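You operate a simulated robot arm through the tools that you are given. There is no shell and no other tool.

You are at the controls of a simulated robot arm. One attempt, no reset.

Task
Bring the air at the green panel down from 6 to 2.
Fine: shut the red valve by the bowls, bleed to zero with the white button, set the knob under the gauge and open the red valve again.

It is judged by the outcome, as a careful person would: the job done as asked, and still so three seconds after it is handed in. It fails if anything else is knocked over, pushed out of place, dropped, spilled or broken.

Robot
A 6-joint arm with a two-finger parallel gripper, fixed in place. Base frame: the origin is on the floor under the middle of its stand, x ahead of it, y to its left, z up. Units: cm, degrees, N and s.
With the tool pointing down near the work surface it reaches from about 10 to 60 cm from the base axis. Its first joint turns from -166.0 to 166.0 degrees. Payload 1.57 kg.
Tool frame: the origin (TCP) lies between the finger pads and is the grasp point; the fingertips stand 3 cm ahead of it; z points along the fingers, y is the line along which they close. The gripper opens to 11 cm. The fingers are 2.4 cm wide and 1.2 cm thick; the gripper's body (4.8 by 11.2 cm) begins 7.8 cm behind the TCP.
Orientation is told as [roll, pitch, yaw] about the base's x, y, z axes, in that order, counted from this pose: with the fingers straight down and closing along the base's y, the tool's x points along the base's -x, its y along +y and its z along -z.

Tools
- The arm moves only by the tool play_rows. Its argument "series" is a list of rows, each a list of 7 numbers: the turn, a rotation vector about the base's x, y, z in degrees, then the shift along the base's x, y, z in cm, then the closure, from 0 (fully open) to 1 (shut). In form: [[rx, ry, rz, x, y, z, gripper], ...]. A call has 1 to 20 rows; each row shifts and turns the commanded pose from where the row before left it. Rows are played at 5 a second. More than 5 cm and 8.6 degrees between two rows, or a gripper value outside its range, and nothing of the call is played. A pose out of reach is approached as far as the arm can. The call stops where the force on the tool passes 60 N (or 10 N more than at its start, if that is more) or the arm is blocked; 0.2 s more then pass. Each finger travels about 10.8 cm/s and halts on what it meets, pressing with about 29 N; the grip force reading is that of the motor and also rises with nothing between the fingers. The clock runs only during rows and for 0.2 s after the last one: add rows that do not move to give the fingers time. The reply holds the time, the measured pose of the TCP, the force on the tool along the base axes, the opening and the grip force, in the units named above and with some noise, with the torque about the TCP (base axes, N m) and any sound that the robot's microphone picked up, and new pictures: "show" is both (left out), scene, wrist or none.
- Cameras (640 x 400 px; columns grow to the right, rows downward): "scene" is fixed at [22.07, 64.95, 138.76]; the picture's right is [-0.97, -0.23, 0.00], its down [-0.11, 0.46, -0.88] and it looks along [0.20, -0.86, -0.47] (base axes); focal length 376 px, centre (320, 200). "wrist" rides on the gripper at [7, 1.6, -14.1] in the tool frame; the picture's right is [-0.23, 0.97, 0.00], its down [-0.86, -0.20, -0.48] and it looks along [-0.47, -0.11, 0.88] (tool axes); focal length 222 px, centre (320, 200). There is no depth. A picture from a camera that has moved, and an enlarged one, comes with that camera's place and axes in the base frame and with its lens.
- lift_body(by): moves the trunk up (or, below 0, down) by that many cm; the arm rides with it, the base frame stays. It gives what a move gives, with no picture.
- inspect(camera, box): a new picture of the part [left, top, right, bottom] of that camera's present view, enlarged. The clock stands still meanwhile.
- sign_off(): hands the job in; it is judged then, once.

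Nothing tells you positions but the pictures and the camera data. Unless the task says otherwise, let go and move clear before handing in.

The tools are called as name(argument=value, ...) on one line, values as JSON. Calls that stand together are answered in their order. play_rows: Moves the arm, as the interface text tells. Its arguments: {"type":"object","properties":{"series":{"type":"array"},"show":{"type":"string","enum":["both","scene","wrist","none"]}},"required":["series"]} The other tools are called the same way: lift_body (by) moves the trunk up or down; inspect (camera, box) takes an enlarged picture of a part of a camera's view; sign_off () hands the job in.

At the start:

```text
time: 0.0
tcp_pos: [16.91, -40.87, 112.22]
ee_rot: [0.0, 0.0, 0.0]
ft_force: [-0.2, -0.5, 0.8]
torque: [0.0, 0.01, -0.01]
finger_gap: 11.02
finger_force: 0.0
trunk travel left (down, up): [-22.5, 36.5]
```

scene: 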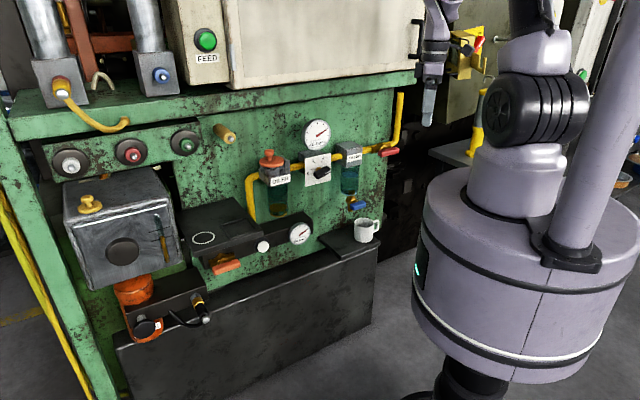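
wrist: 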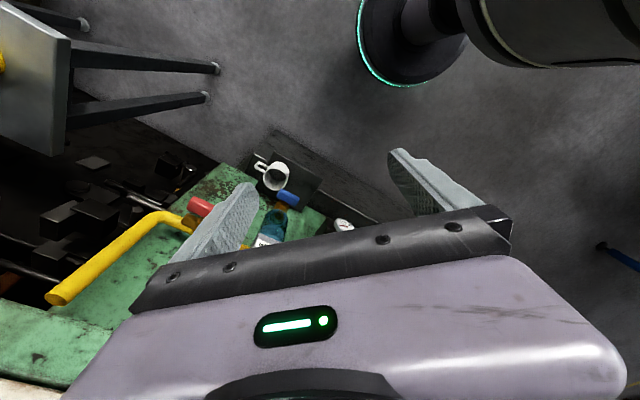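

I see a green machine panel with a gauge, a knob under the gauge, two bowls (an orange-topped lubricator and a filter), a red lever valve at the right by the yellow pipe, a white button lower down beside a second gauge. I'll enlarge the views first before moving.

inspect(camera="scene", box=[230, 90, 420, 210])

inspect(camera="scene", box=[170, 180, 400, 300])

inspect(camera="scene", box=[0, 80, 240, 230])

inspect(camera="wrist", box=[150, 120, 410, 280])

```text
3.33 times, centred on (325, 150) of scene
camera zoom: at [22.07, 64.95, 138.76], right [-0.97, -0.23, 0.0], down [-0.11, 0.46, -0.88], along [0.2, -0.86, -0.47], focal length 1253 px, centre (303, 367)
```

zoom: 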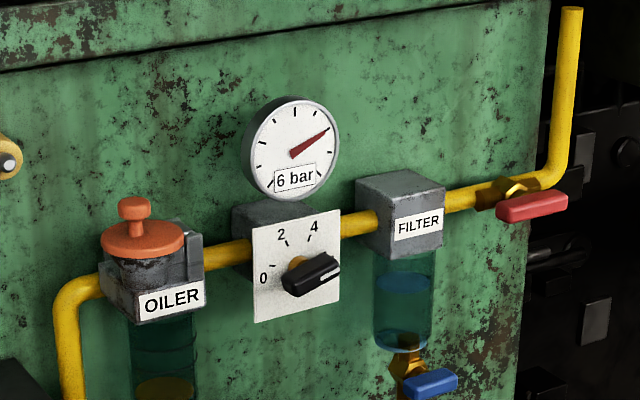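

```text
2.78 times, centred on (285, 240) of scene
camera zoom: at [22.07, 64.95, 138.76], right [-0.97, -0.23, 0.0], down [-0.11, 0.46, -0.88], along [0.2, -0.86, -0.47], focal length 1046 px, centre (417, 89)
```

zoom: 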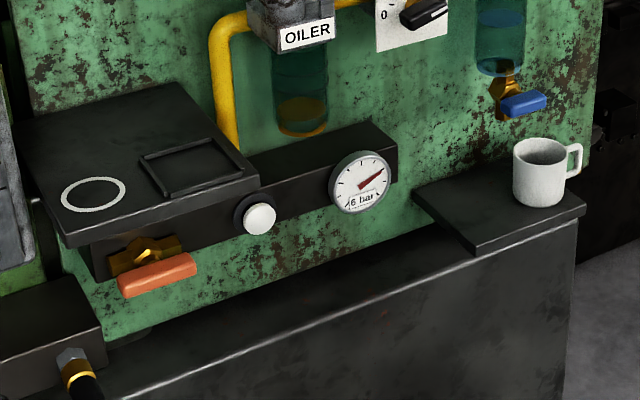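

```text
2.67 times, centred on (120, 155) of scene
camera zoom: at [22.07, 64.95, 138.76], right [-0.97, -0.23, 0.0], down [-0.11, 0.46, -0.88], along [0.2, -0.86, -0.47], focal length 1003 px, centre (853, 320)
```

zoom: 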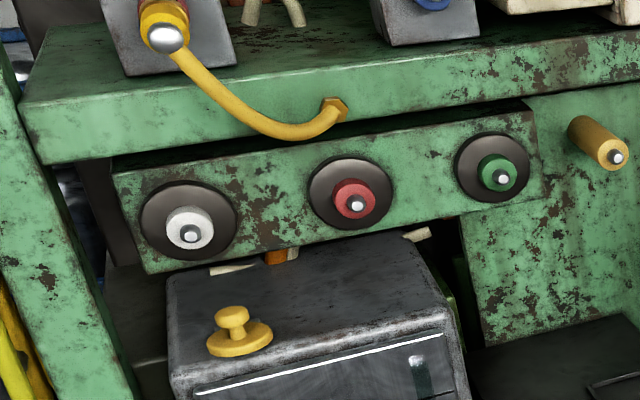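

```text
2.46 times, centred on (280, 200) of wrist
camera zoom: at [9.95, -39.12, 126.35], right [0.23, 0.97, 0.0], down [0.86, -0.2, 0.48], along [0.47, -0.11, -0.88], focal length 547 px, centre (418, 200)
```

zoom: 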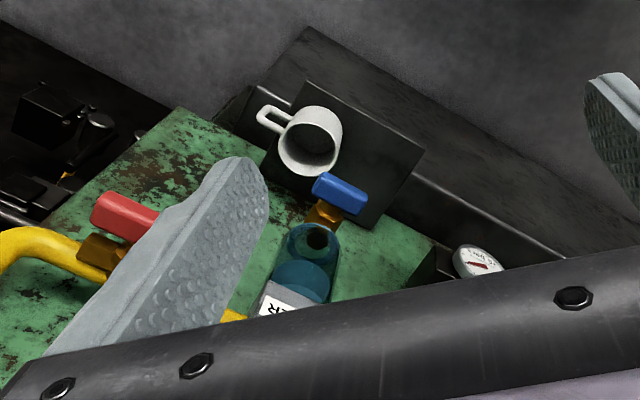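

The panel faces the robot obliquely (its normal about (-0.69, 0.72)); I place the red handle near [27,-68,88], the lower gauge near [54,-41,66] and the mug near [33,-58,61]. First I'll turn the tool about the vertical in free space so the camera can end up on top when the fingers point at the panel.

play_rows(series=[[0, 0, 8.3, 0, 0, 0, 0], [0, 0, 8.3, 0, 0, 0, 0], [0, 0, 8.3, 0, 0, 0, 0], [0, 0, 8.3, 0, 0, 0, 0], [0, 0, 8.3, 0, 0, 0, 0.2], [0, 0, 8.3, 0, 0, 0, 0.4], [0, 0, 8.3, 0, 0, 0, 0.6], [0, 0, 8.3, 0, 0, 0, 0.8], [0, 0, 0, 0, 0, 0, 1], [0, 0, 0, 0, 0, 0, 1]], show="both")

```text
time: 2.2
tcp_pos: [16.93, -40.76, 112.2]
ee_rot: [0.1, 0.0, 66.5]
ft_force: [-0.2, 0.0, 0.1]
torque: [0.0, 0.01, 0.01]
finger_gap: 0.0
finger_force: 22.1
trunk travel left (down, up): [-22.5, 36.5]
camera wrist: at [12.64, -46.48, 126.34], right [-0.8, 0.6, 0.0], down [0.52, 0.7, 0.48], along [0.29, 0.38, -0.88], focal length 222 px, centre (320, 200)
```

scene: 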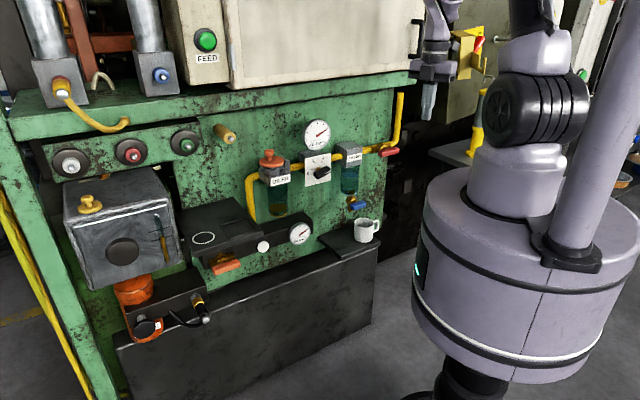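
wrist: 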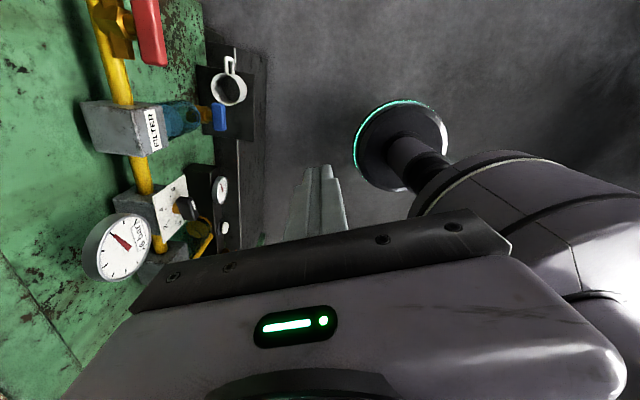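

The yaw works and the wrist camera now sees the panel well. I'll enlarge it to triangulate the valve, knob and button.

inspect(camera="wrist", box=[60, 0, 270, 130])

inspect(camera="wrist", box=[70, 130, 280, 290])

```text
3.05 times, centred on (165, 65) of wrist
camera zoom: at [12.64, -46.48, 126.34], right [-0.8, 0.6, 0.0], down [0.52, 0.7, 0.48], along [0.29, 0.38, -0.88], focal length 677 px, centre (792, 611)
```

zoom: 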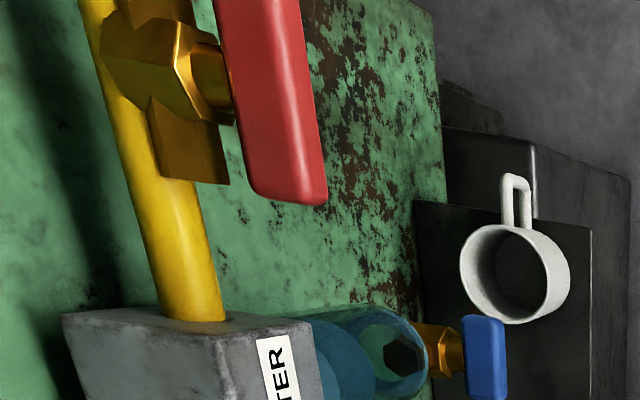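

```text
2.50 times, centred on (175, 210) of wrist
camera zoom: at [12.64, -46.48, 126.34], right [-0.8, 0.6, 0.0], down [0.52, 0.7, 0.48], along [0.29, 0.38, -0.88], focal length 555 px, centre (682, 175)
```

zoom: 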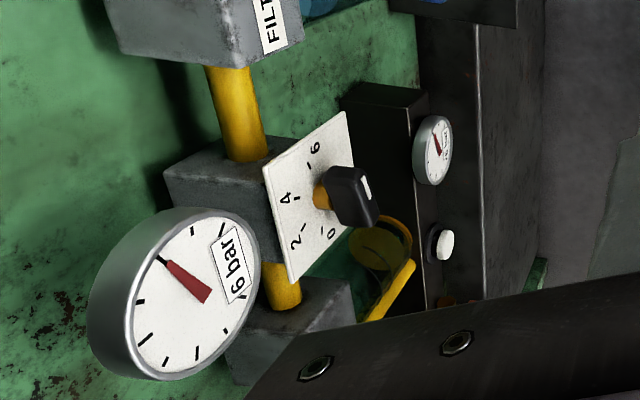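

The red handle is a T-handle (about 9 cm) standing in front of the pipe, parallel to it; knob scale reads 0‑2‑4‑6 with the pointer at 6. Next I'll finish the yaw and tilt the fingers to point horizontally at the panel, keeping about 15 cm clear of it.

play_rows(series=[[0, 0, 7.5, 0, 0, 0, 1], [0, 0, 7.5, 0, 0, 0, 1], [0, 0, 7.5, 0, 0, 0, 1], [0, 0, 7.5, 0, 0, 0, 1], [0, 0, 7.5, 0, 0, 0, 1], [0, 0, 7.5, 0, 0, 0, 1], [0, 0, 7.5, 0, 0, 0, 1], [0, 0, 7.5, 0, 0, 0, 1], [0, 0, 7.5, 0, 0, 0, 1], [-5.88, -5.69, 0, 0.3, -0.3, 0, 1], [-5.88, -5.69, 0, 0.3, -0.3, 0, 1], [-5.88, -5.69, 0, 0.3, -0.3, 0, 1], [-5.88, -5.69, 0, 0.3, -0.3, 0, 1], [-5.88, -5.69, 0, 0.3, -0.3, 0, 1], [-5.88, -5.69, 0, 0.3, -0.3, 0, 1], [-5.88, -5.69, 0, 0.3, -0.3, 0, 1], [-5.88, -5.69, 0, 0.3, -0.3, 0, 1], [-5.88, -5.69, 0, 0.3, -0.3, 0, 1], [-5.88, -5.69, 0, 0.3, -0.3, 0, 1], [-5.88, -5.69, 0, 0.3, -0.3, 0, 1]], show="both")

```text
time: 6.4
tcp_pos: [40.41, -24.3, 108.21]
ee_rot: [6.1, 72.0, 130.4]
ft_force: [0.1, -0.3, -0.8]
torque: [-0.03, -0.03, 0.04]
finger_gap: 0.01
finger_force: 21.3
out of reach, approached as far as the arm can: row 3, 4, 5, 6, 7, 8, 9, 12, 13, 14, 15, 16, 17, 18, 19, 20
trunk travel left (down, up): [-22.5, 36.5]
camera wrist: at [32.92, -15.6, 119.3], right [-0.85, -0.5, -0.18], down [-0.26, 0.69, -0.67], along [0.46, -0.52, -0.72], focal length 222 px, centre (320, 200)
```

scene: 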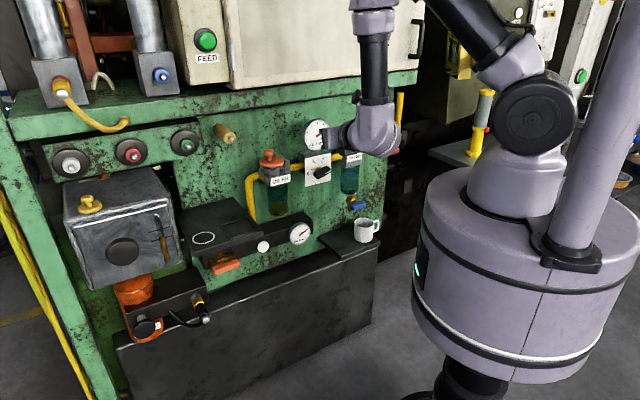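
wrist: 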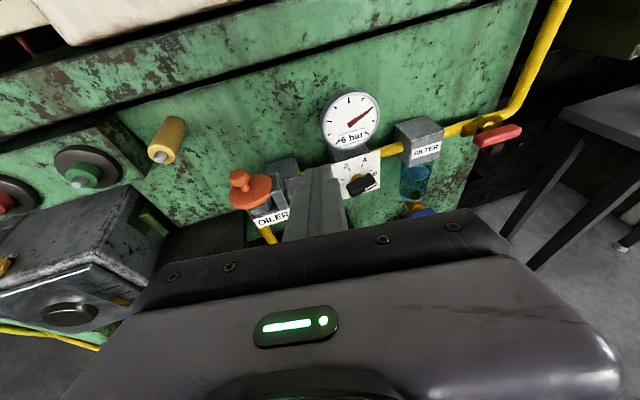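

The arm could not follow the yaw fully and stopped short at an odd spot, still clear of everything. I'll check where the commanded pose stands with a still row before choosing another wrist configuration.

play_rows(series=[[0, 0, 0, 0, 0, 0, 1], [0, 0, 0, 0, 0, 0, 1], [0, 0, 0, 0, 0, 0, 1]], show="none")

inspect(camera="scene", box=[300, 0, 640, 200])

inspect(camera="wrist", box=[320, 70, 540, 210])

```text
time: 7.2
tcp_pos: [40.32, -24.41, 108.2]
ee_rot: [6.1, 71.9, 130.3]
ft_force: [0.2, 0.5, 0.0]
torque: [-0.03, 0.0, 0.02]
finger_gap: 0.0
finger_force: 21.2
trunk travel left (down, up): [-22.5, 36.5]
```

```text
1.88 times, centred on (470, 100) of scene
camera zoom: at [22.07, 64.95, 138.76], right [-0.97, -0.23, 0.0], down [-0.11, 0.46, -0.88], along [0.2, -0.86, -0.47], focal length 708 px, centre (38, 388)
```

zoom: 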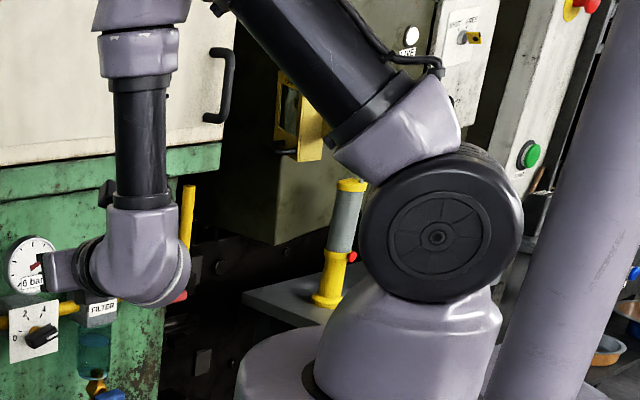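

```text
2.86 times, centred on (430, 140) of wrist
camera zoom: at [32.89, -15.69, 119.3], right [-0.85, -0.5, -0.18], down [-0.26, 0.69, -0.67], along [0.46, -0.52, -0.72], focal length 635 px, centre (6, 371)
```

zoom: 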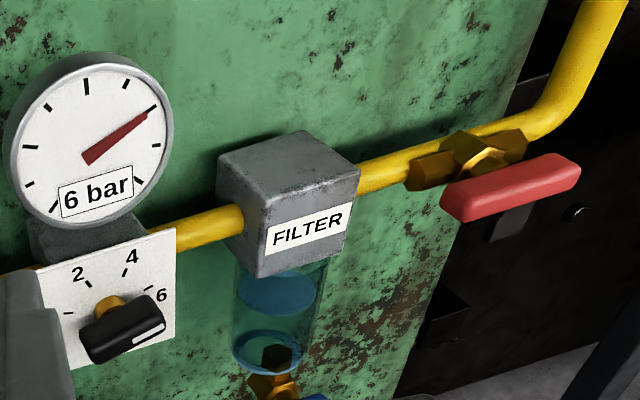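

The commanded pose restarts from the measured one, so nothing is lost. The wrist seems near a joint limit with the camera on top, so I'll roll the tool about its own axis to bring the camera underneath, in free space.

play_rows(series=[[4.35, -6.48, -2.54, 0, 0, 0, 1], [4.35, -6.48, -2.54, 0, 0, 0, 1], [4.35, -6.48, -2.54, 0, 0, 0, 1], [4.35, -6.48, -2.54, 0, 0, 0, 1], [4.35, -6.48, -2.54, 0, 0, 0, 1], [4.35, -6.48, -2.54, 0, 0, 0, 1], [4.35, -6.48, -2.54, 0, 0, 0, 1], [4.35, -6.48, -2.54, 0, 0, 0, 1], [4.35, -6.48, -2.54, 0, 0, 0, 1], [4.35, -6.48, -2.54, 0, 0, 0, 1], [4.35, -6.48, -2.54, 0, 0, 0, 1]], show="both")

```text
time: 9.6
tcp_pos: [40.55, -24.07, 108.4]
ee_rot: [-72.7, 1.6, 34.1]
ft_force: [-0.1, 0.1, -0.6]
torque: [-0.01, 0.02, 0.01]
finger_gap: 0.01
finger_force: 21.2
out of reach, approached as far as the arm can: row 1
trunk travel left (down, up): [-22.5, 36.5]
camera wrist: at [26.97, -16.32, 111.27], right [0.0, 0.35, -0.94], down [0.49, 0.81, 0.31], along [0.87, -0.46, -0.17], focal length 222 px, centre (320, 200)
```

scene: 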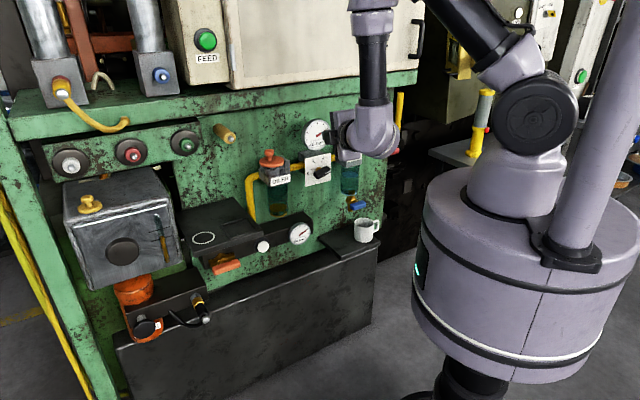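
wrist: 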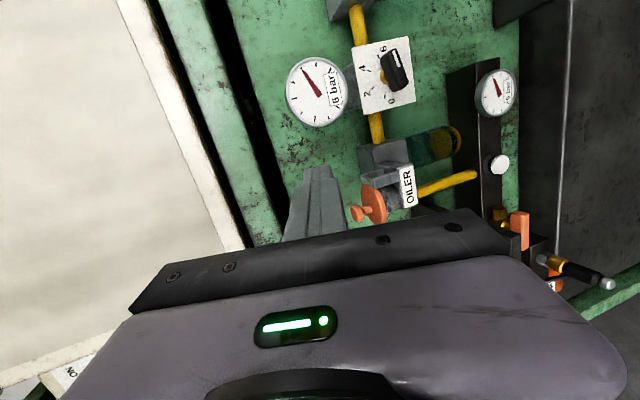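

The roll works; the fingers now close vertically with the camera on the valve side. I'll level the tool to point squarely at the panel and slide along it toward the red valve, staying about 18 cm off it.

play_rows(series=[[-4.35, -4.2, 3.28, 0, 0, 0, 1], [-4.35, -4.2, 3.28, 0, 0, 0, 1], [-4.35, -4.2, 3.28, 0, 0, 0, 1], [0, 0, 0, -2.2, -2.1, -1.3, 1], [0, 0, 0, -2.2, -2.1, -1.3, 1], [0, 0, 0, -2.2, -2.1, -1.3, 1], [0, 0, 0, -2.2, -2.1, -1.3, 1], [0, 0, 0, -2.2, -2.1, -1.3, 1], [0, 0, 0, -2.2, -2.1, -1.3, 1], [0, 0, 0, -2.2, -2.1, -1.3, 1], [0, 0, 0, -2.2, -2.1, -1.3, 1], [0, 0, 0, -2.2, -2.1, -1.3, 1], [0, 0, 0, -2.2, -2.1, -1.3, 1], [0, 0, 0, 0, 0, 0, 1]], show="both")

```text
time: 11.6
tcp_pos: [37.76, -12.11, 100.61]
ee_rot: [-96.3, -11.2, 44.3]
ft_force: [0.4, -0.5, 0.6]
torque: [-0.01, -0.01, 0.0]
finger_gap: 0.0
finger_force: 21.7
out of reach, approached as far as the arm can: row 1, 2, 3, 4, 5, 6, 7, 8, 9
trunk travel left (down, up): [-22.5, 36.5]
stopped in row 9: the arm was blocked; the commanded pose is now the measured one
camera wrist: at [23.61, -6.5, 96.26], right [0.37, 0.21, -0.91], down [0.23, 0.92, 0.31], along [0.9, -0.32, 0.29], focal length 222 px, centre (320, 200)
```

scene: 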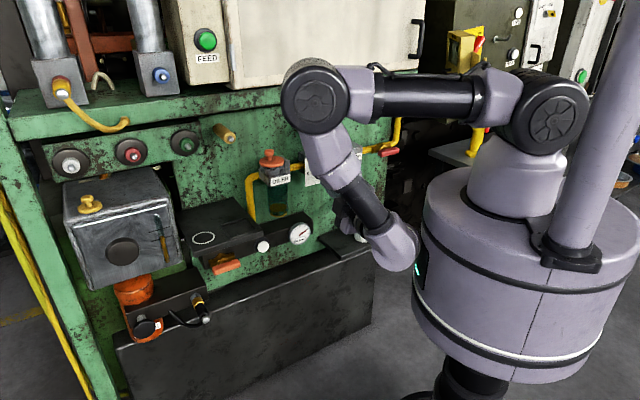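
wrist: 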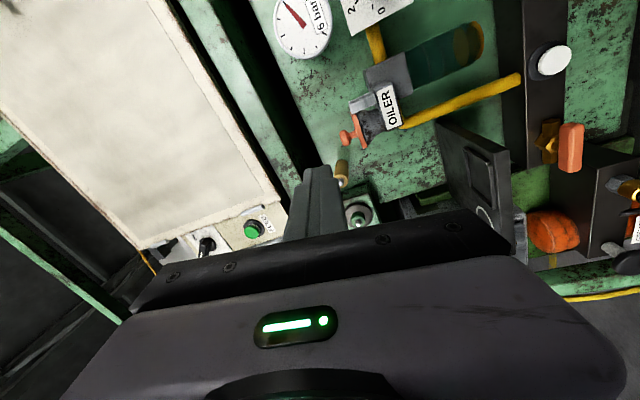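

The elbow swung out because I asked for a pose too close to the base; the wrist sits near the robot's own body. I'll back it out by extending toward the panel (to about 14 cm short of it) and re-level the tool.

play_rows(series=[[0, 0, 0, 1.5, -1.55, 0.3, 1], [0, 0, 0, 1.9, -1.95, 0.3, 1], [0, 0, 0, 1.9, -1.95, 0.3, 1], [0, 0, 0, 1.9, -1.95, 0.3, 1], [0, 0, 0, 1.9, -1.95, 0.3, 1], [-1.1, 4.1, 0.33, 1.5, -1.55, 0, 1], [-1.1, 4.1, 0.33, 1, -1.0, 0, 1], [-1.1, 4.1, 0.33, 0, 0, 0, 1], [0, 0, 0, 0, 0, 0, 1]], show="both")

```text
time: 13.6
tcp_pos: [48.12, -11.78, 102.63]
ee_rot: [-89.9, 0.3, 44.6]
ft_force: [-0.6, 0.9, -0.7]
torque: [0.03, 0.02, 0.0]
finger_gap: 0.05
finger_force: 21.7
out of reach, approached as far as the arm can: row 1, 2, 3, 4, 5, 6, 7
trunk travel left (down, up): [-22.5, 36.5]
camera wrist: at [33.29, -6.46, 101.08], right [0.16, 0.16, -0.97], down [0.27, 0.94, 0.2], along [0.95, -0.3, 0.11], focal length 222 px, centre (320, 200)
```

scene: 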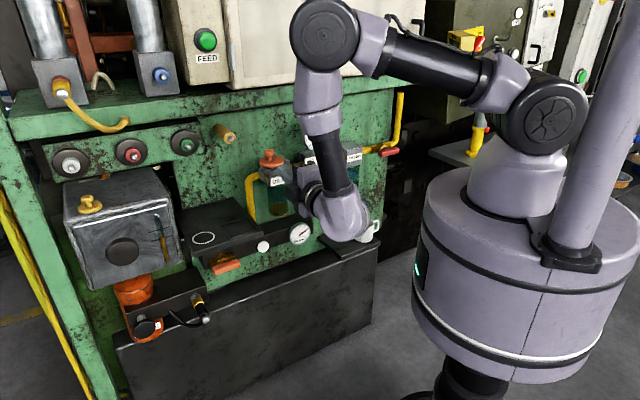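
wrist: 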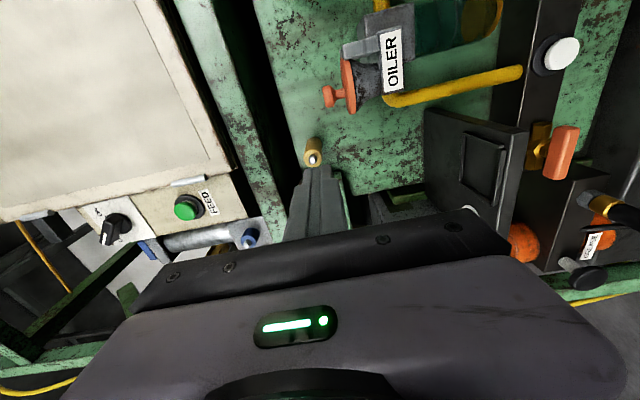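

The tool is level now and clear. I'll slide along the panel to in front of the knob/gauge area, a more natural position for the arm.

play_rows(series=[[0, 0, 0, -0.6, -2.8, 0, 1], [0, 0, 0, -0.6, -2.8, 0, 1], [0, 0, 0, -1.0, -2.8, 0, 1], [0, 0, 0, -1.3, -2.8, 0, 1], [0, 0, 0, -1.5, -2.8, 0, 1], [0, 0, 0, -1.6, -2.8, 0, 1], [0, 0, 0, -1.7, -2.8, 0, 1], [0, 0, 0, -1.7, -2.8, 0, 1], [0, 0, 0, -1.7, -2.8, 0, 1], [0, 0, 0, 0, 0, 0, 1]], show="both")

```text
time: 15.8
tcp_pos: [38.34, -12.43, 104.25]
ee_rot: [-89.9, 0.1, 44.3]
ft_force: [-0.1, 0.5, 0.3]
torque: [-0.02, -0.01, 0.0]
finger_gap: 0.01
finger_force: 21.3
out of reach, approached as far as the arm can: row 1, 2, 3, 4, 5, 6, 7, 8, 9
trunk travel left (down, up): [-22.5, 36.5]
camera wrist: at [23.53, -7.0, 102.75], right [0.16, 0.16, -0.97], down [0.28, 0.94, 0.2], along [0.95, -0.3, 0.11], focal length 222 px, centre (320, 200)
```

scene: 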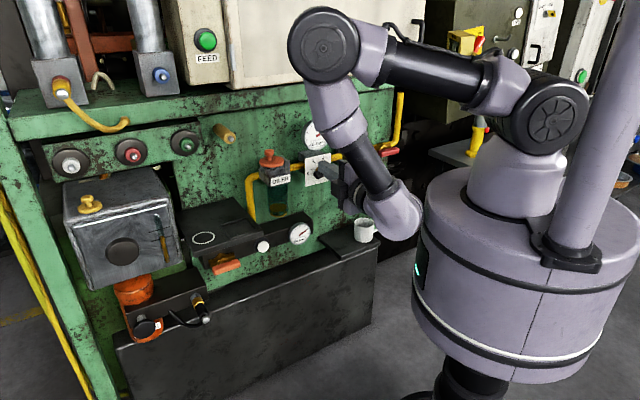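
wrist: 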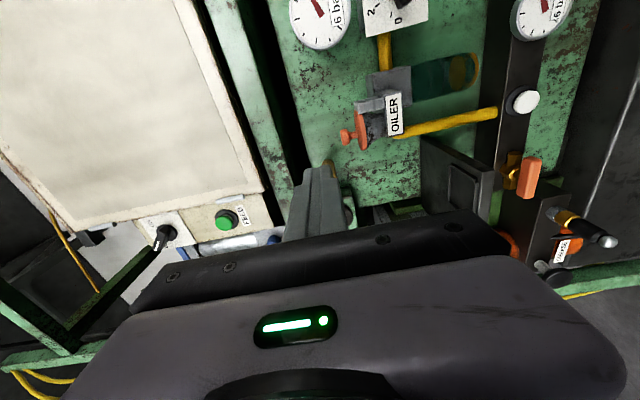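

The arm seems limited by its wrist bend: the shoulder is too high for a level tool this close in. Lowering the trunk should open the wrist angle, so I'll do that with the tool well clear of the panel.

lift_body(by=-18)

```text
time: 17.8
tcp_pos: [38.39, -12.3, 86.35]
ee_rot: [-89.9, 0.1, 44.4]
ft_force: [0.0, 0.3, -1.5]
torque: [0.0, -0.02, 0.01]
finger_gap: 0.0
finger_force: 20.5
trunk travel left (down, up): [-4.5, 54.5]
```

Trunk is down with the pose kept. Now I'll raise the tool slightly relative to the shoulder and shift it in front of the knob, about 10 cm off the panel parts.

play_rows(series=[[0, 0, 0, 0.5, -2.3, 2.2, 1], [0, 0, 0, 0.5, -2.3, 2.2, 1], [0, 0, 0, 0, -2.6, 2.0, 1], [0, 0, 0, 0, -2.6, 2.0, 1], [0, 0, 0, 0, -2.6, 1.5, 1], [0, 0, 0, 0, -2.6, 1.0, 1], [0, 0, 0, 0, -2.6, 0, 1], [0, 0, 0, 0, -2.6, 0, 1], [0, 0, 0, 0, 0, 0, 1]], show="both")

```text
time: 19.8
tcp_pos: [44.72, -14.37, 97.99]
ee_rot: [-89.7, 0.1, 43.9]
ft_force: [-0.2, 0.0, 0.5]
torque: [0.02, -0.04, 0.01]
finger_gap: 0.02
finger_force: 21.8
out of reach, approached as far as the arm can: row 1, 2, 3, 4, 5, 6, 7, 8
trunk travel left (down, up): [-4.5, 54.5]
camera wrist: at [29.93, -9.02, 96.57], right [0.16, 0.16, -0.97], down [0.28, 0.94, 0.2], along [0.95, -0.31, 0.1], focal length 222 px, centre (320, 200)
```

scene: 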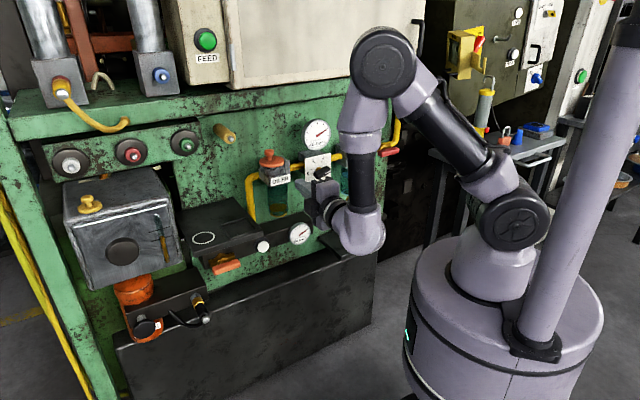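
wrist: 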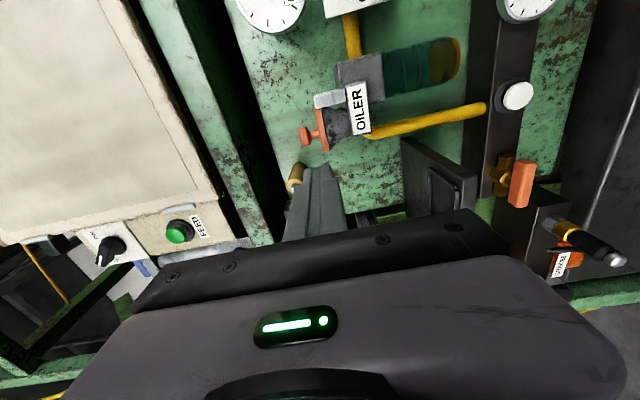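

The wrist looks to be in a flipped state against a joint limit. I'll unwind it by returning to the original tool‑down orientation here in free space, then approach level pointing with the camera underneath, which should be the natural wrist posture.

play_rows(series=[[7.09, 2.87, -2.87, 0, 0, 0, 1], [7.09, 2.87, -2.87, 0, 0, 0, 1], [7.09, 2.87, -2.87, 0, 0, 0, 1], [7.09, 2.87, -2.87, 0, 0, 0, 1], [7.09, 2.87, -2.87, 0, 0, 0, 1], [7.09, 2.87, -2.87, 0, 0, 0, 1], [7.09, 2.87, -2.87, 0, 0, 0, 1], [7.09, 2.87, -2.87, 0, 0, 0, 1], [7.09, 2.87, -2.87, 0, 0, 0, 1], [7.09, 2.87, -2.87, 0, 0, 0, 1], [7.09, 2.87, -2.87, 0, 0, 0, 1], [7.09, 2.87, -2.87, 0, 0, 0, 1], [0, 0, 0, 0, 0, 0, 1]], show="both")

```text
time: 22.6
tcp_pos: [44.9, -14.27, 98.09]
ee_rot: [0.1, -0.2, 0.1]
ft_force: [0.0, 0.2, 0.3]
torque: [-0.01, 0.02, -0.03]
finger_gap: 0.01
finger_force: 21.4
trunk travel left (down, up): [-4.5, 54.5]
camera wrist: at [37.82, -12.69, 112.21], right [0.22, 0.97, 0.0], down [0.85, -0.2, 0.48], along [0.47, -0.11, -0.88], focal length 222 px, centre (320, 200)
```

scene: 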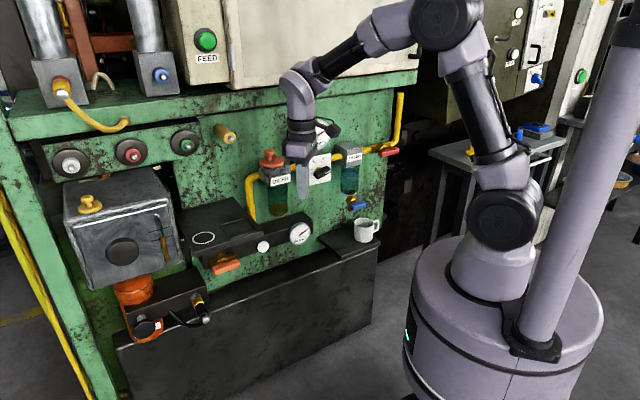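
wrist: 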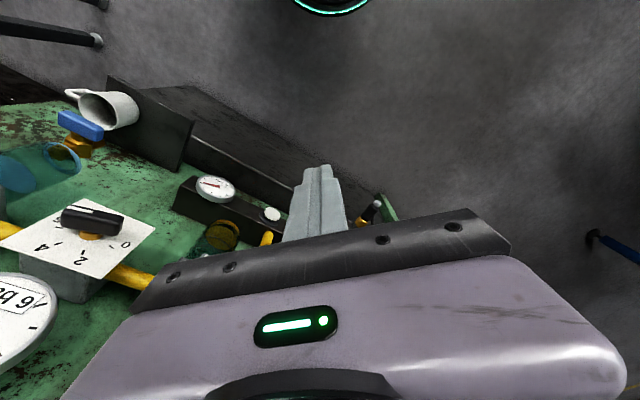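

Unwound cleanly with no reach problems. Now yaw −46° while moving in front of the panel, then tilt up to level with the camera below, ending about 9 cm short of the knob.

play_rows(series=[[0, 0, -7.67, -2.05, -3.25, 0, 1], [0, 0, -7.67, -2.05, -3.25, 0, 1], [0, 0, -7.67, -2.05, -3.25, 0, 1], [0, 0, -7.67, -2.05, -3.25, 0, 1], [0, 0, -7.67, -2.05, -3.25, 0, 1], [0, 0, -7.67, -2.05, -3.25, 0, 1], [-5.88, -5.69, 0, 0.57, -0.59, 0.2, 1], [-5.88, -5.69, 0, 0.57, -0.59, 0.2, 1], [-5.88, -5.69, 0, 0.57, -0.59, 0.2, 1], [-5.88, -5.69, 0, 0.57, -0.59, 0.2, 1], [-5.88, -5.69, 0, 0.57, -0.59, 0.2, 1], [-5.88, -5.69, 0, 0.57, -0.59, 0.2, 1], [-5.88, -5.69, 0, 0.57, -0.59, 0.2, 1], [-5.88, -5.69, 0, 0.57, -0.59, 0.2, 1], [-5.88, -5.69, 0, 0.57, -0.59, 0.2, 1], [-5.88, -5.69, 0, 0.57, -0.59, 0.2, 1], [-5.88, -5.69, 0, 0.57, -0.59, 0.2, 1], [0, 0, 0, 0, 0, 0, 1]], show="both")

```text
time: 26.4
tcp_pos: [38.62, -40.37, 100.17]
ee_rot: [-170.4, -89.7, 124.6]
ft_force: [0.1, -0.1, -0.5]
torque: [0.04, 0.0, -0.02]
finger_gap: 0.01
finger_force: 20.9
out of reach, approached as far as the arm can: row 12
trunk travel left (down, up): [-4.5, 54.5]
camera wrist: at [30.12, -29.05, 93.23], right [0.7, 0.68, 0.23], down [-0.48, 0.21, 0.85], along [0.53, -0.7, 0.47], focal length 222 px, centre (320, 200)
```

scene: 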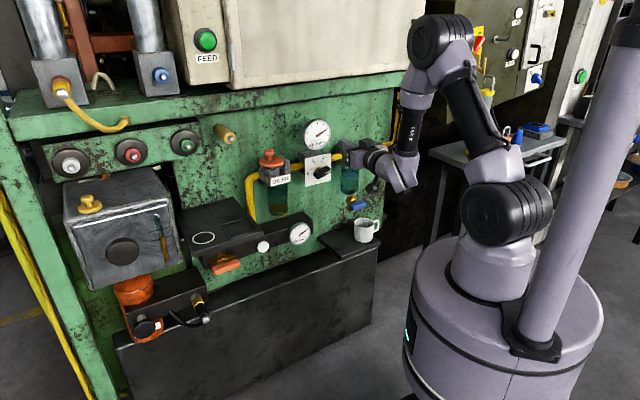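
wrist: 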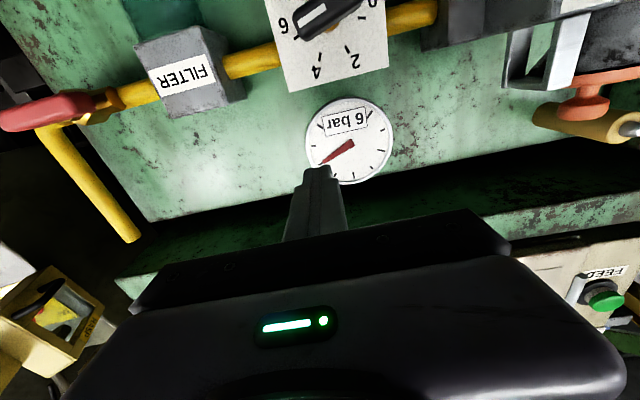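

The arm is now in a good posture: level, camera below (picture upside down), about 10 cm off the panel. I'll enlarge the knob and red valve to fix their positions.

inspect(camera="wrist", box=[0, 30, 260, 190])

inspect(camera="wrist", box=[230, 0, 440, 200])

inspect(camera="scene", box=[290, 100, 440, 220])

```text
2.46 times, centred on (130, 110) of wrist
camera zoom: at [30.12, -29.05, 93.23], right [0.7, 0.68, 0.23], down [-0.48, 0.21, 0.85], along [0.53, -0.7, 0.47], focal length 547 px, centre (788, 422)
```

zoom: 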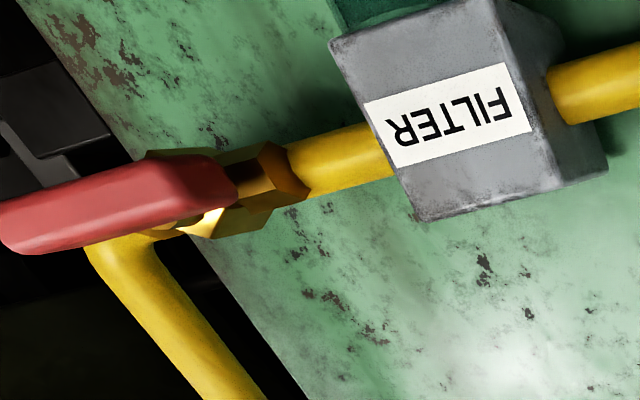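

```text
2.00 times, centred on (335, 100) of wrist
camera zoom: at [30.12, -29.05, 93.23], right [0.7, 0.68, 0.23], down [-0.48, 0.21, 0.85], along [0.53, -0.7, 0.47], focal length 444 px, centre (290, 400)
```

zoom: 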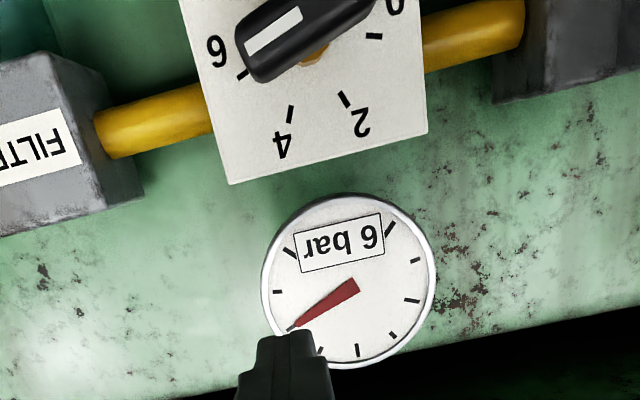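

```text
3.33 times, centred on (365, 160) of scene
camera zoom: at [22.07, 64.95, 138.76], right [-0.97, -0.23, 0.0], down [-0.11, 0.46, -0.88], along [0.2, -0.86, -0.47], focal length 1253 px, centre (170, 333)
```

zoom: 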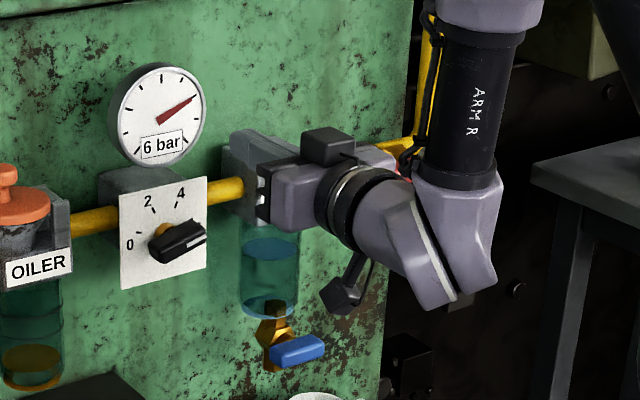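

The positions agree across views: red handle centre ≈ [27.0, −65.5, 89.6], gauge ≈ [49.2, −46, 100.7]. I'll roll so the fingers close vertically, and move to in front of the red handle, still about 9 cm short of it, with the fingers part open.

play_rows(series=[[-5.69, 5.88, 0, -1.81, -1.5, -0.95, 1], [-5.69, 5.88, 0, -1.81, -1.5, -0.95, 1], [-5.69, 5.88, 0, -1.81, -1.5, -0.95, 1], [-5.69, 5.88, 0, -1.81, -1.5, -0.95, 0.9], [-5.69, 5.88, 0, -1.81, -1.5, -0.95, 0.8], [-5.69, 5.88, 0, -1.81, -1.5, -0.95, 0.7], [-5.69, 5.88, 0, -1.81, -1.5, -0.95, 0.6], [-5.69, 5.88, 0, -1.81, -1.5, -0.95, 0.55], [-5.69, 5.88, 0, -1.81, -1.5, -0.95, 0.55], [-5.69, 5.88, 0, -1.81, -1.5, -0.95, 0.55], [-5.69, 5.88, 0, -1.81, -1.5, -0.95, 0.55], [0, 0, 0, 0, 0, 0, 0.55]], show="both")

```text
time: 29.0
tcp_pos: [18.86, -56.83, 89.69]
ee_rot: [-89.9, 0.3, 44.3]
ft_force: [-0.4, -0.3, -0.3]
torque: [0.0, 0.0, 0.03]
finger_gap: 4.95
finger_force: 0.1
trunk travel left (down, up): [-4.5, 54.5]
camera wrist: at [3.98, -51.65, 88.18], right [0.16, 0.16, -0.97], down [0.28, 0.94, 0.2], along [0.95, -0.3, 0.11], focal length 222 px, centre (320, 200)
```

scene: 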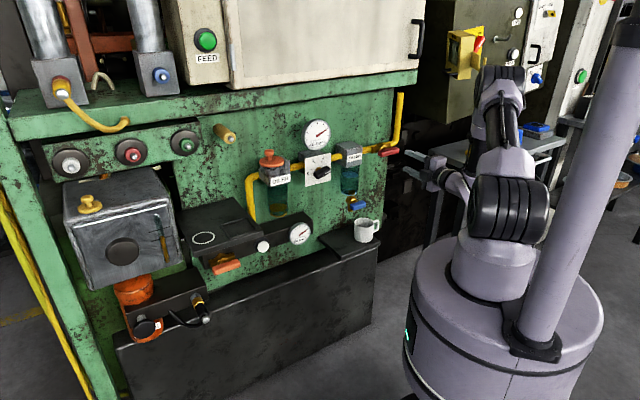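
wrist: 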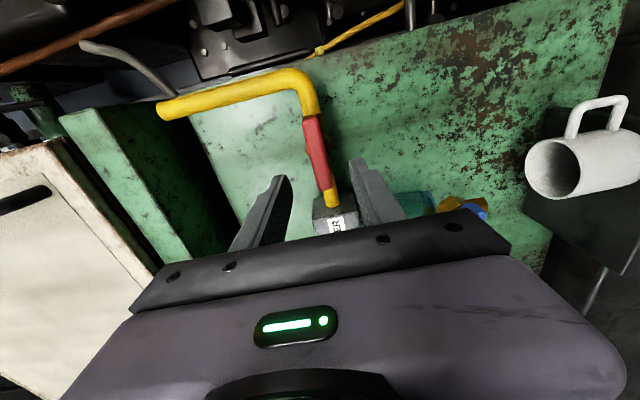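

The handle is lined up between the fingers ahead. I'll zoom for its exact offset and stem location.

inspect(camera="wrist", box=[230, 60, 430, 260])

inspect(camera="scene", box=[330, 110, 470, 210])

```text
2.00 times, centred on (330, 160) of wrist
camera zoom: at [3.98, -51.65, 88.18], right [0.16, 0.16, -0.97], down [0.28, 0.94, 0.2], along [0.95, -0.3, 0.11], focal length 444 px, centre (300, 280)
```

zoom: 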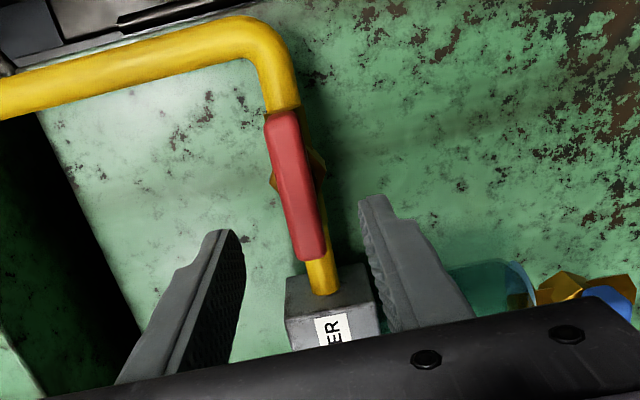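

```text
4.00 times, centred on (400, 160) of scene
camera zoom: at [22.07, 64.95, 138.76], right [-0.97, -0.23, 0.0], down [-0.11, 0.46, -0.88], along [0.2, -0.86, -0.47], focal length 1504 px, centre (0, 360)
```

zoom: 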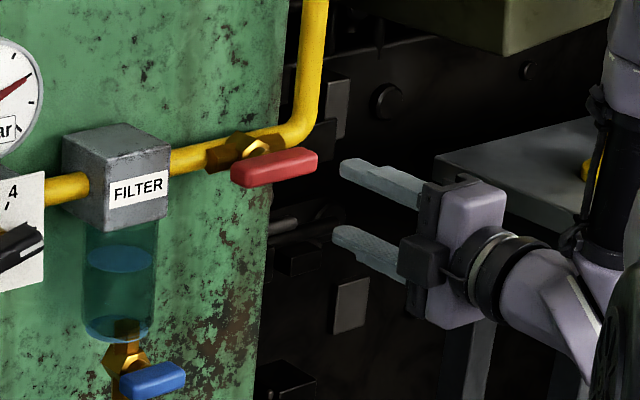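

The handle centre refines to about [27.2, −64.2, 90.0], symmetric about its stem. I'll shift slightly, advance so the fingers straddle it, and look before closing.

play_rows(series=[[0, 0, 0, 0.63, 0.61, 0.3, 0.55], [0, 0, 0, 1.7, -1.75, 0, 0.55], [0, 0, 0, 1.7, -1.75, 0, 0.55], [0, 0, 0, 1.3, -1.34, 0, 0.55], [0, 0, 0, 1.0, -1.03, 0, 0.55], [0, 0, 0, 0.7, -0.72, 0, 0.55], [0, 0, 0, 0, 0, 0, 0.55]], show="both")

```text
time: 30.6
tcp_pos: [26.1, -62.91, 90.07]
ee_rot: [-90.0, 0.1, 44.3]
ft_force: [-1.1, 0.0, -0.4]
torque: [0.02, 0.01, -0.02]
finger_gap: 4.92
finger_force: 0.2
trunk travel left (down, up): [-4.5, 54.5]
camera wrist: at [11.15, -57.55, 88.5], right [0.16, 0.16, -0.97], down [0.28, 0.94, 0.2], along [0.95, -0.3, 0.11], focal length 222 px, centre (320, 200)
```

scene: 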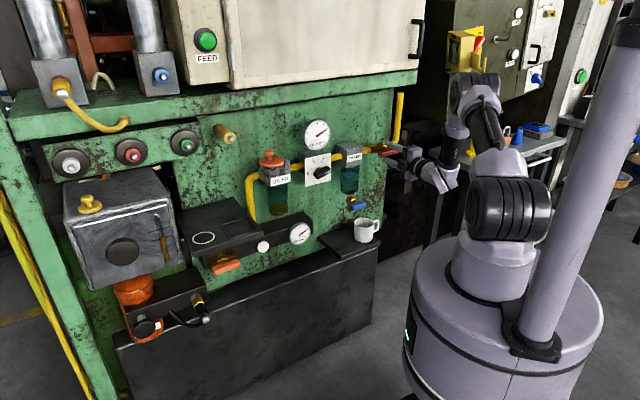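
wrist: 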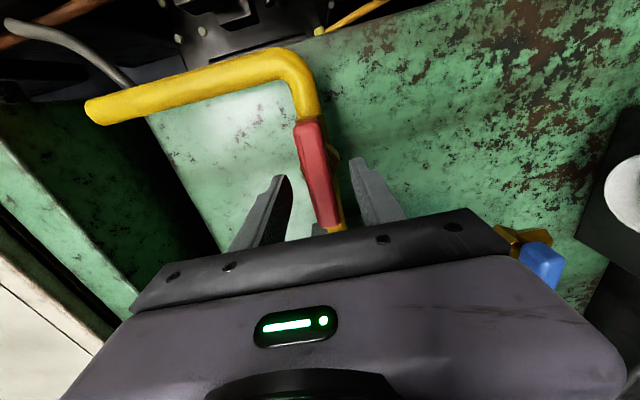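

inspect(camera="wrist", box=[230, 90, 420, 260])

inspect(camera="scene", box=[340, 110, 470, 210])

```text
2.35 times, centred on (325, 175) of wrist
camera zoom: at [11.15, -57.55, 88.5], right [0.16, 0.16, -0.97], down [0.28, 0.94, 0.2], along [0.95, -0.3, 0.11], focal length 523 px, centre (308, 259)
```

zoom: 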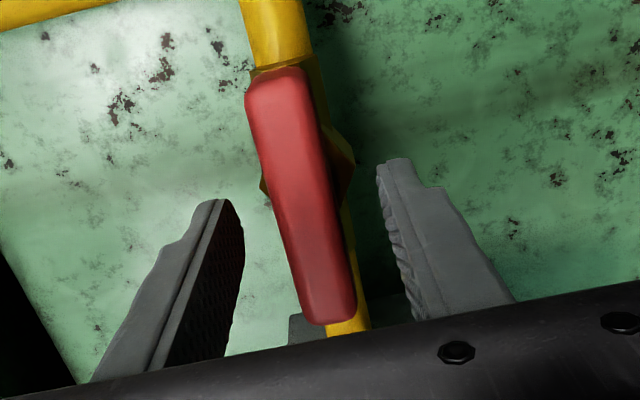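

```text
4.00 times, centred on (405, 160) of scene
camera zoom: at [22.07, 64.95, 138.76], right [-0.97, -0.23, 0.0], down [-0.11, 0.46, -0.88], along [0.2, -0.86, -0.47], focal length 1504 px, centre (-20, 360)
```

zoom: 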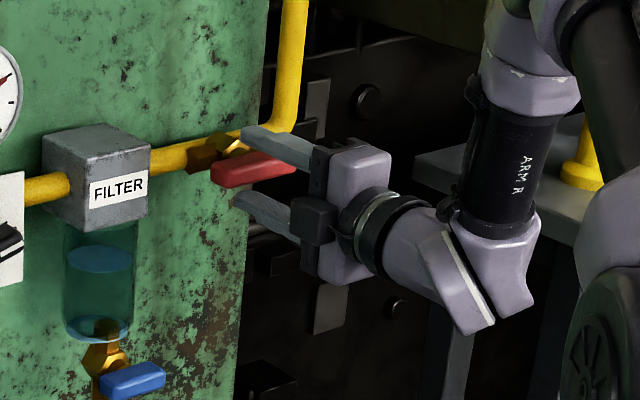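

The fingers straddle the handle with clearance on both sides and the handle sits about 3 mm above centre. I'll correct that and close on it.

play_rows(series=[[0, 0, 0, 0, 0, 0.3, 0.6], [0, 0, 0, 0, 0, 0, 0.7], [0, 0, 0, 0, 0, 0, 0.8], [0, 0, 0, 0, 0, 0, 0.9], [0, 0, 0, 0, 0, 0, 1], [0, 0, 0, 0, 0, 0, 1], [0, 0, 0, 0, 0, 0, 1]], show="both")

```text
time: 32.2
tcp_pos: [25.96, -62.75, 90.09]
ee_rot: [-89.6, -0.1, 44.4]
ft_force: [-8.4, 15.8, -38.4]
torque: [0.08, -0.07, -0.27]
finger_gap: 1.98
finger_force: 33.8
trunk travel left (down, up): [-4.5, 54.5]
camera wrist: at [11.11, -57.54, 88.53], right [0.16, 0.17, -0.97], down [0.28, 0.94, 0.2], along [0.95, -0.3, 0.1], focal length 222 px, centre (320, 200)
```

scene: 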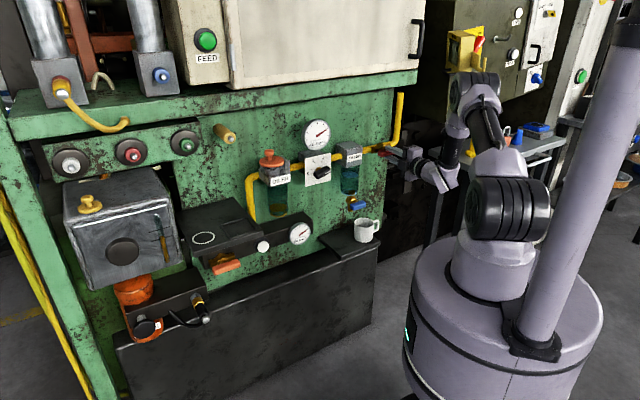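
wrist: 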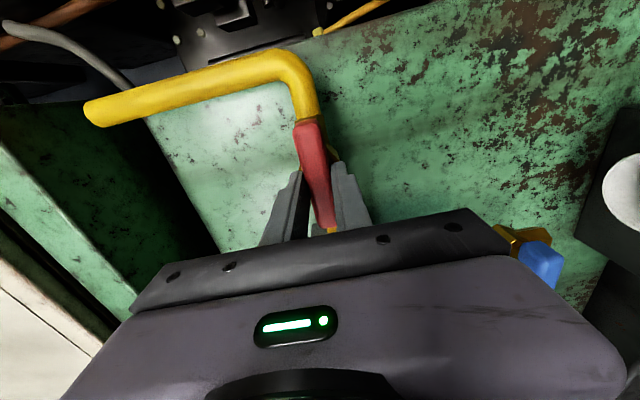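

Gripped (2 cm wide), but the force shows the tool is sitting slightly high. I'll ease down a little to relieve it before turning.

play_rows(series=[[0, 0, 0, -0.07, 0.1, -0.2, 1], [0, 0, 0, 0, 0, 0, 1]], show="none")

```text
time: 32.8
tcp_pos: [25.97, -62.8, 89.97]
ee_rot: [-89.8, 0.0, 44.4]
ft_force: [-0.7, -1.2, -31.6]
torque: [0.0, 0.07, -0.21]
finger_gap: 1.98
finger_force: 33.4
trunk travel left (down, up): [-4.5, 54.5]
```

play_rows(series=[[0, 0, 0, 0, 0, -0.25, 1], [0, 0, 0, 0, 0, 0, 1]], show="none")

```text
time: 33.4
tcp_pos: [25.91, -62.86, 89.97]
ee_rot: [-90.1, 0.2, 44.1]
ft_force: [1.8, -10.1, -5.3]
torque: [0.32, 0.28, -0.12]
finger_gap: 1.98
finger_force: 34.1
trunk travel left (down, up): [-4.5, 54.5]
```

Force is nearly relieved, TCP on the stem axis. Now I'll start turning the handle clockwise (as seen from the front) in small steps, watching force and torque.

play_rows(series=[[3.48, -3.59, 0, 0, 0, 0, 1], [3.48, -3.59, 0, 0, 0, 0, 1], [3.48, -3.59, 0, 0, 0, 0, 1], [0, 0, 0, 0, 0, 0, 1]], show="both")

```text
time: 34.4
tcp_pos: [26.02, -62.68, 89.96]
ee_rot: [-90.2, -15.0, 44.5]
ft_force: [8.2, -9.8, 9.8]
torque: [-0.46, 0.98, 0.62]
finger_gap: 2.57
finger_force: 37.0
trunk travel left (down, up): [-4.5, 54.5]
camera wrist: at [11.63, -57.0, 86.68], right [0.34, 0.33, -0.88], down [0.22, 0.89, 0.41], along [0.92, -0.33, 0.23], focal length 222 px, centre (320, 200)
```

scene: 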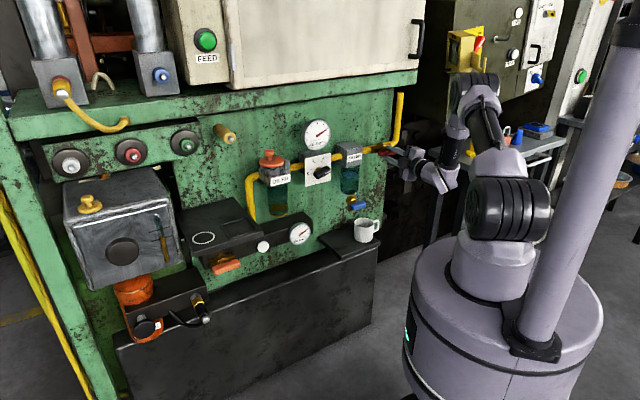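
wrist: 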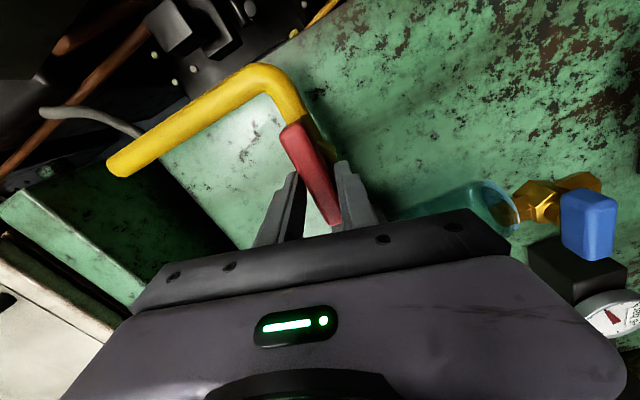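

The fingers spread (gap 2.57) with about 1 N·m of resisting torque, so the handle has hardly moved. I'll zoom to compare the handle with the pipe.

inspect(camera="wrist", box=[240, 60, 420, 240])

inspect(camera="scene", box=[340, 110, 470, 210])

```text
2.22 times, centred on (330, 150) of wrist
camera zoom: at [11.63, -57.0, 86.68], right [0.34, 0.33, -0.88], down [0.22, 0.89, 0.41], along [0.92, -0.33, 0.23], focal length 494 px, centre (298, 311)
```

zoom: 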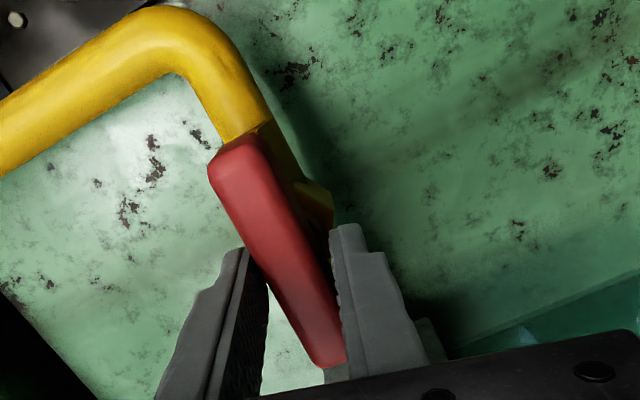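

```text
4.00 times, centred on (405, 160) of scene
camera zoom: at [22.07, 64.95, 138.76], right [-0.97, -0.23, 0.0], down [-0.11, 0.46, -0.88], along [0.2, -0.86, -0.47], focal length 1504 px, centre (-20, 360)
```

zoom: 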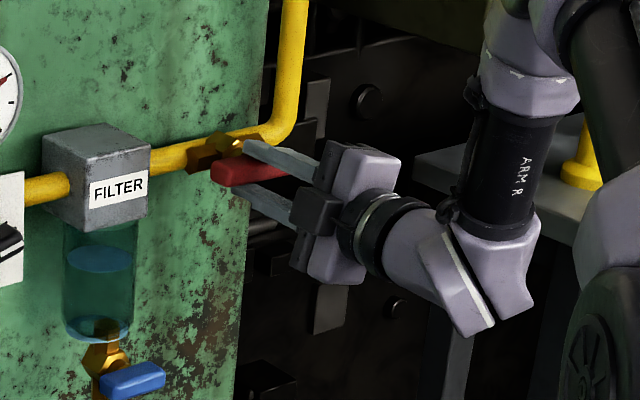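

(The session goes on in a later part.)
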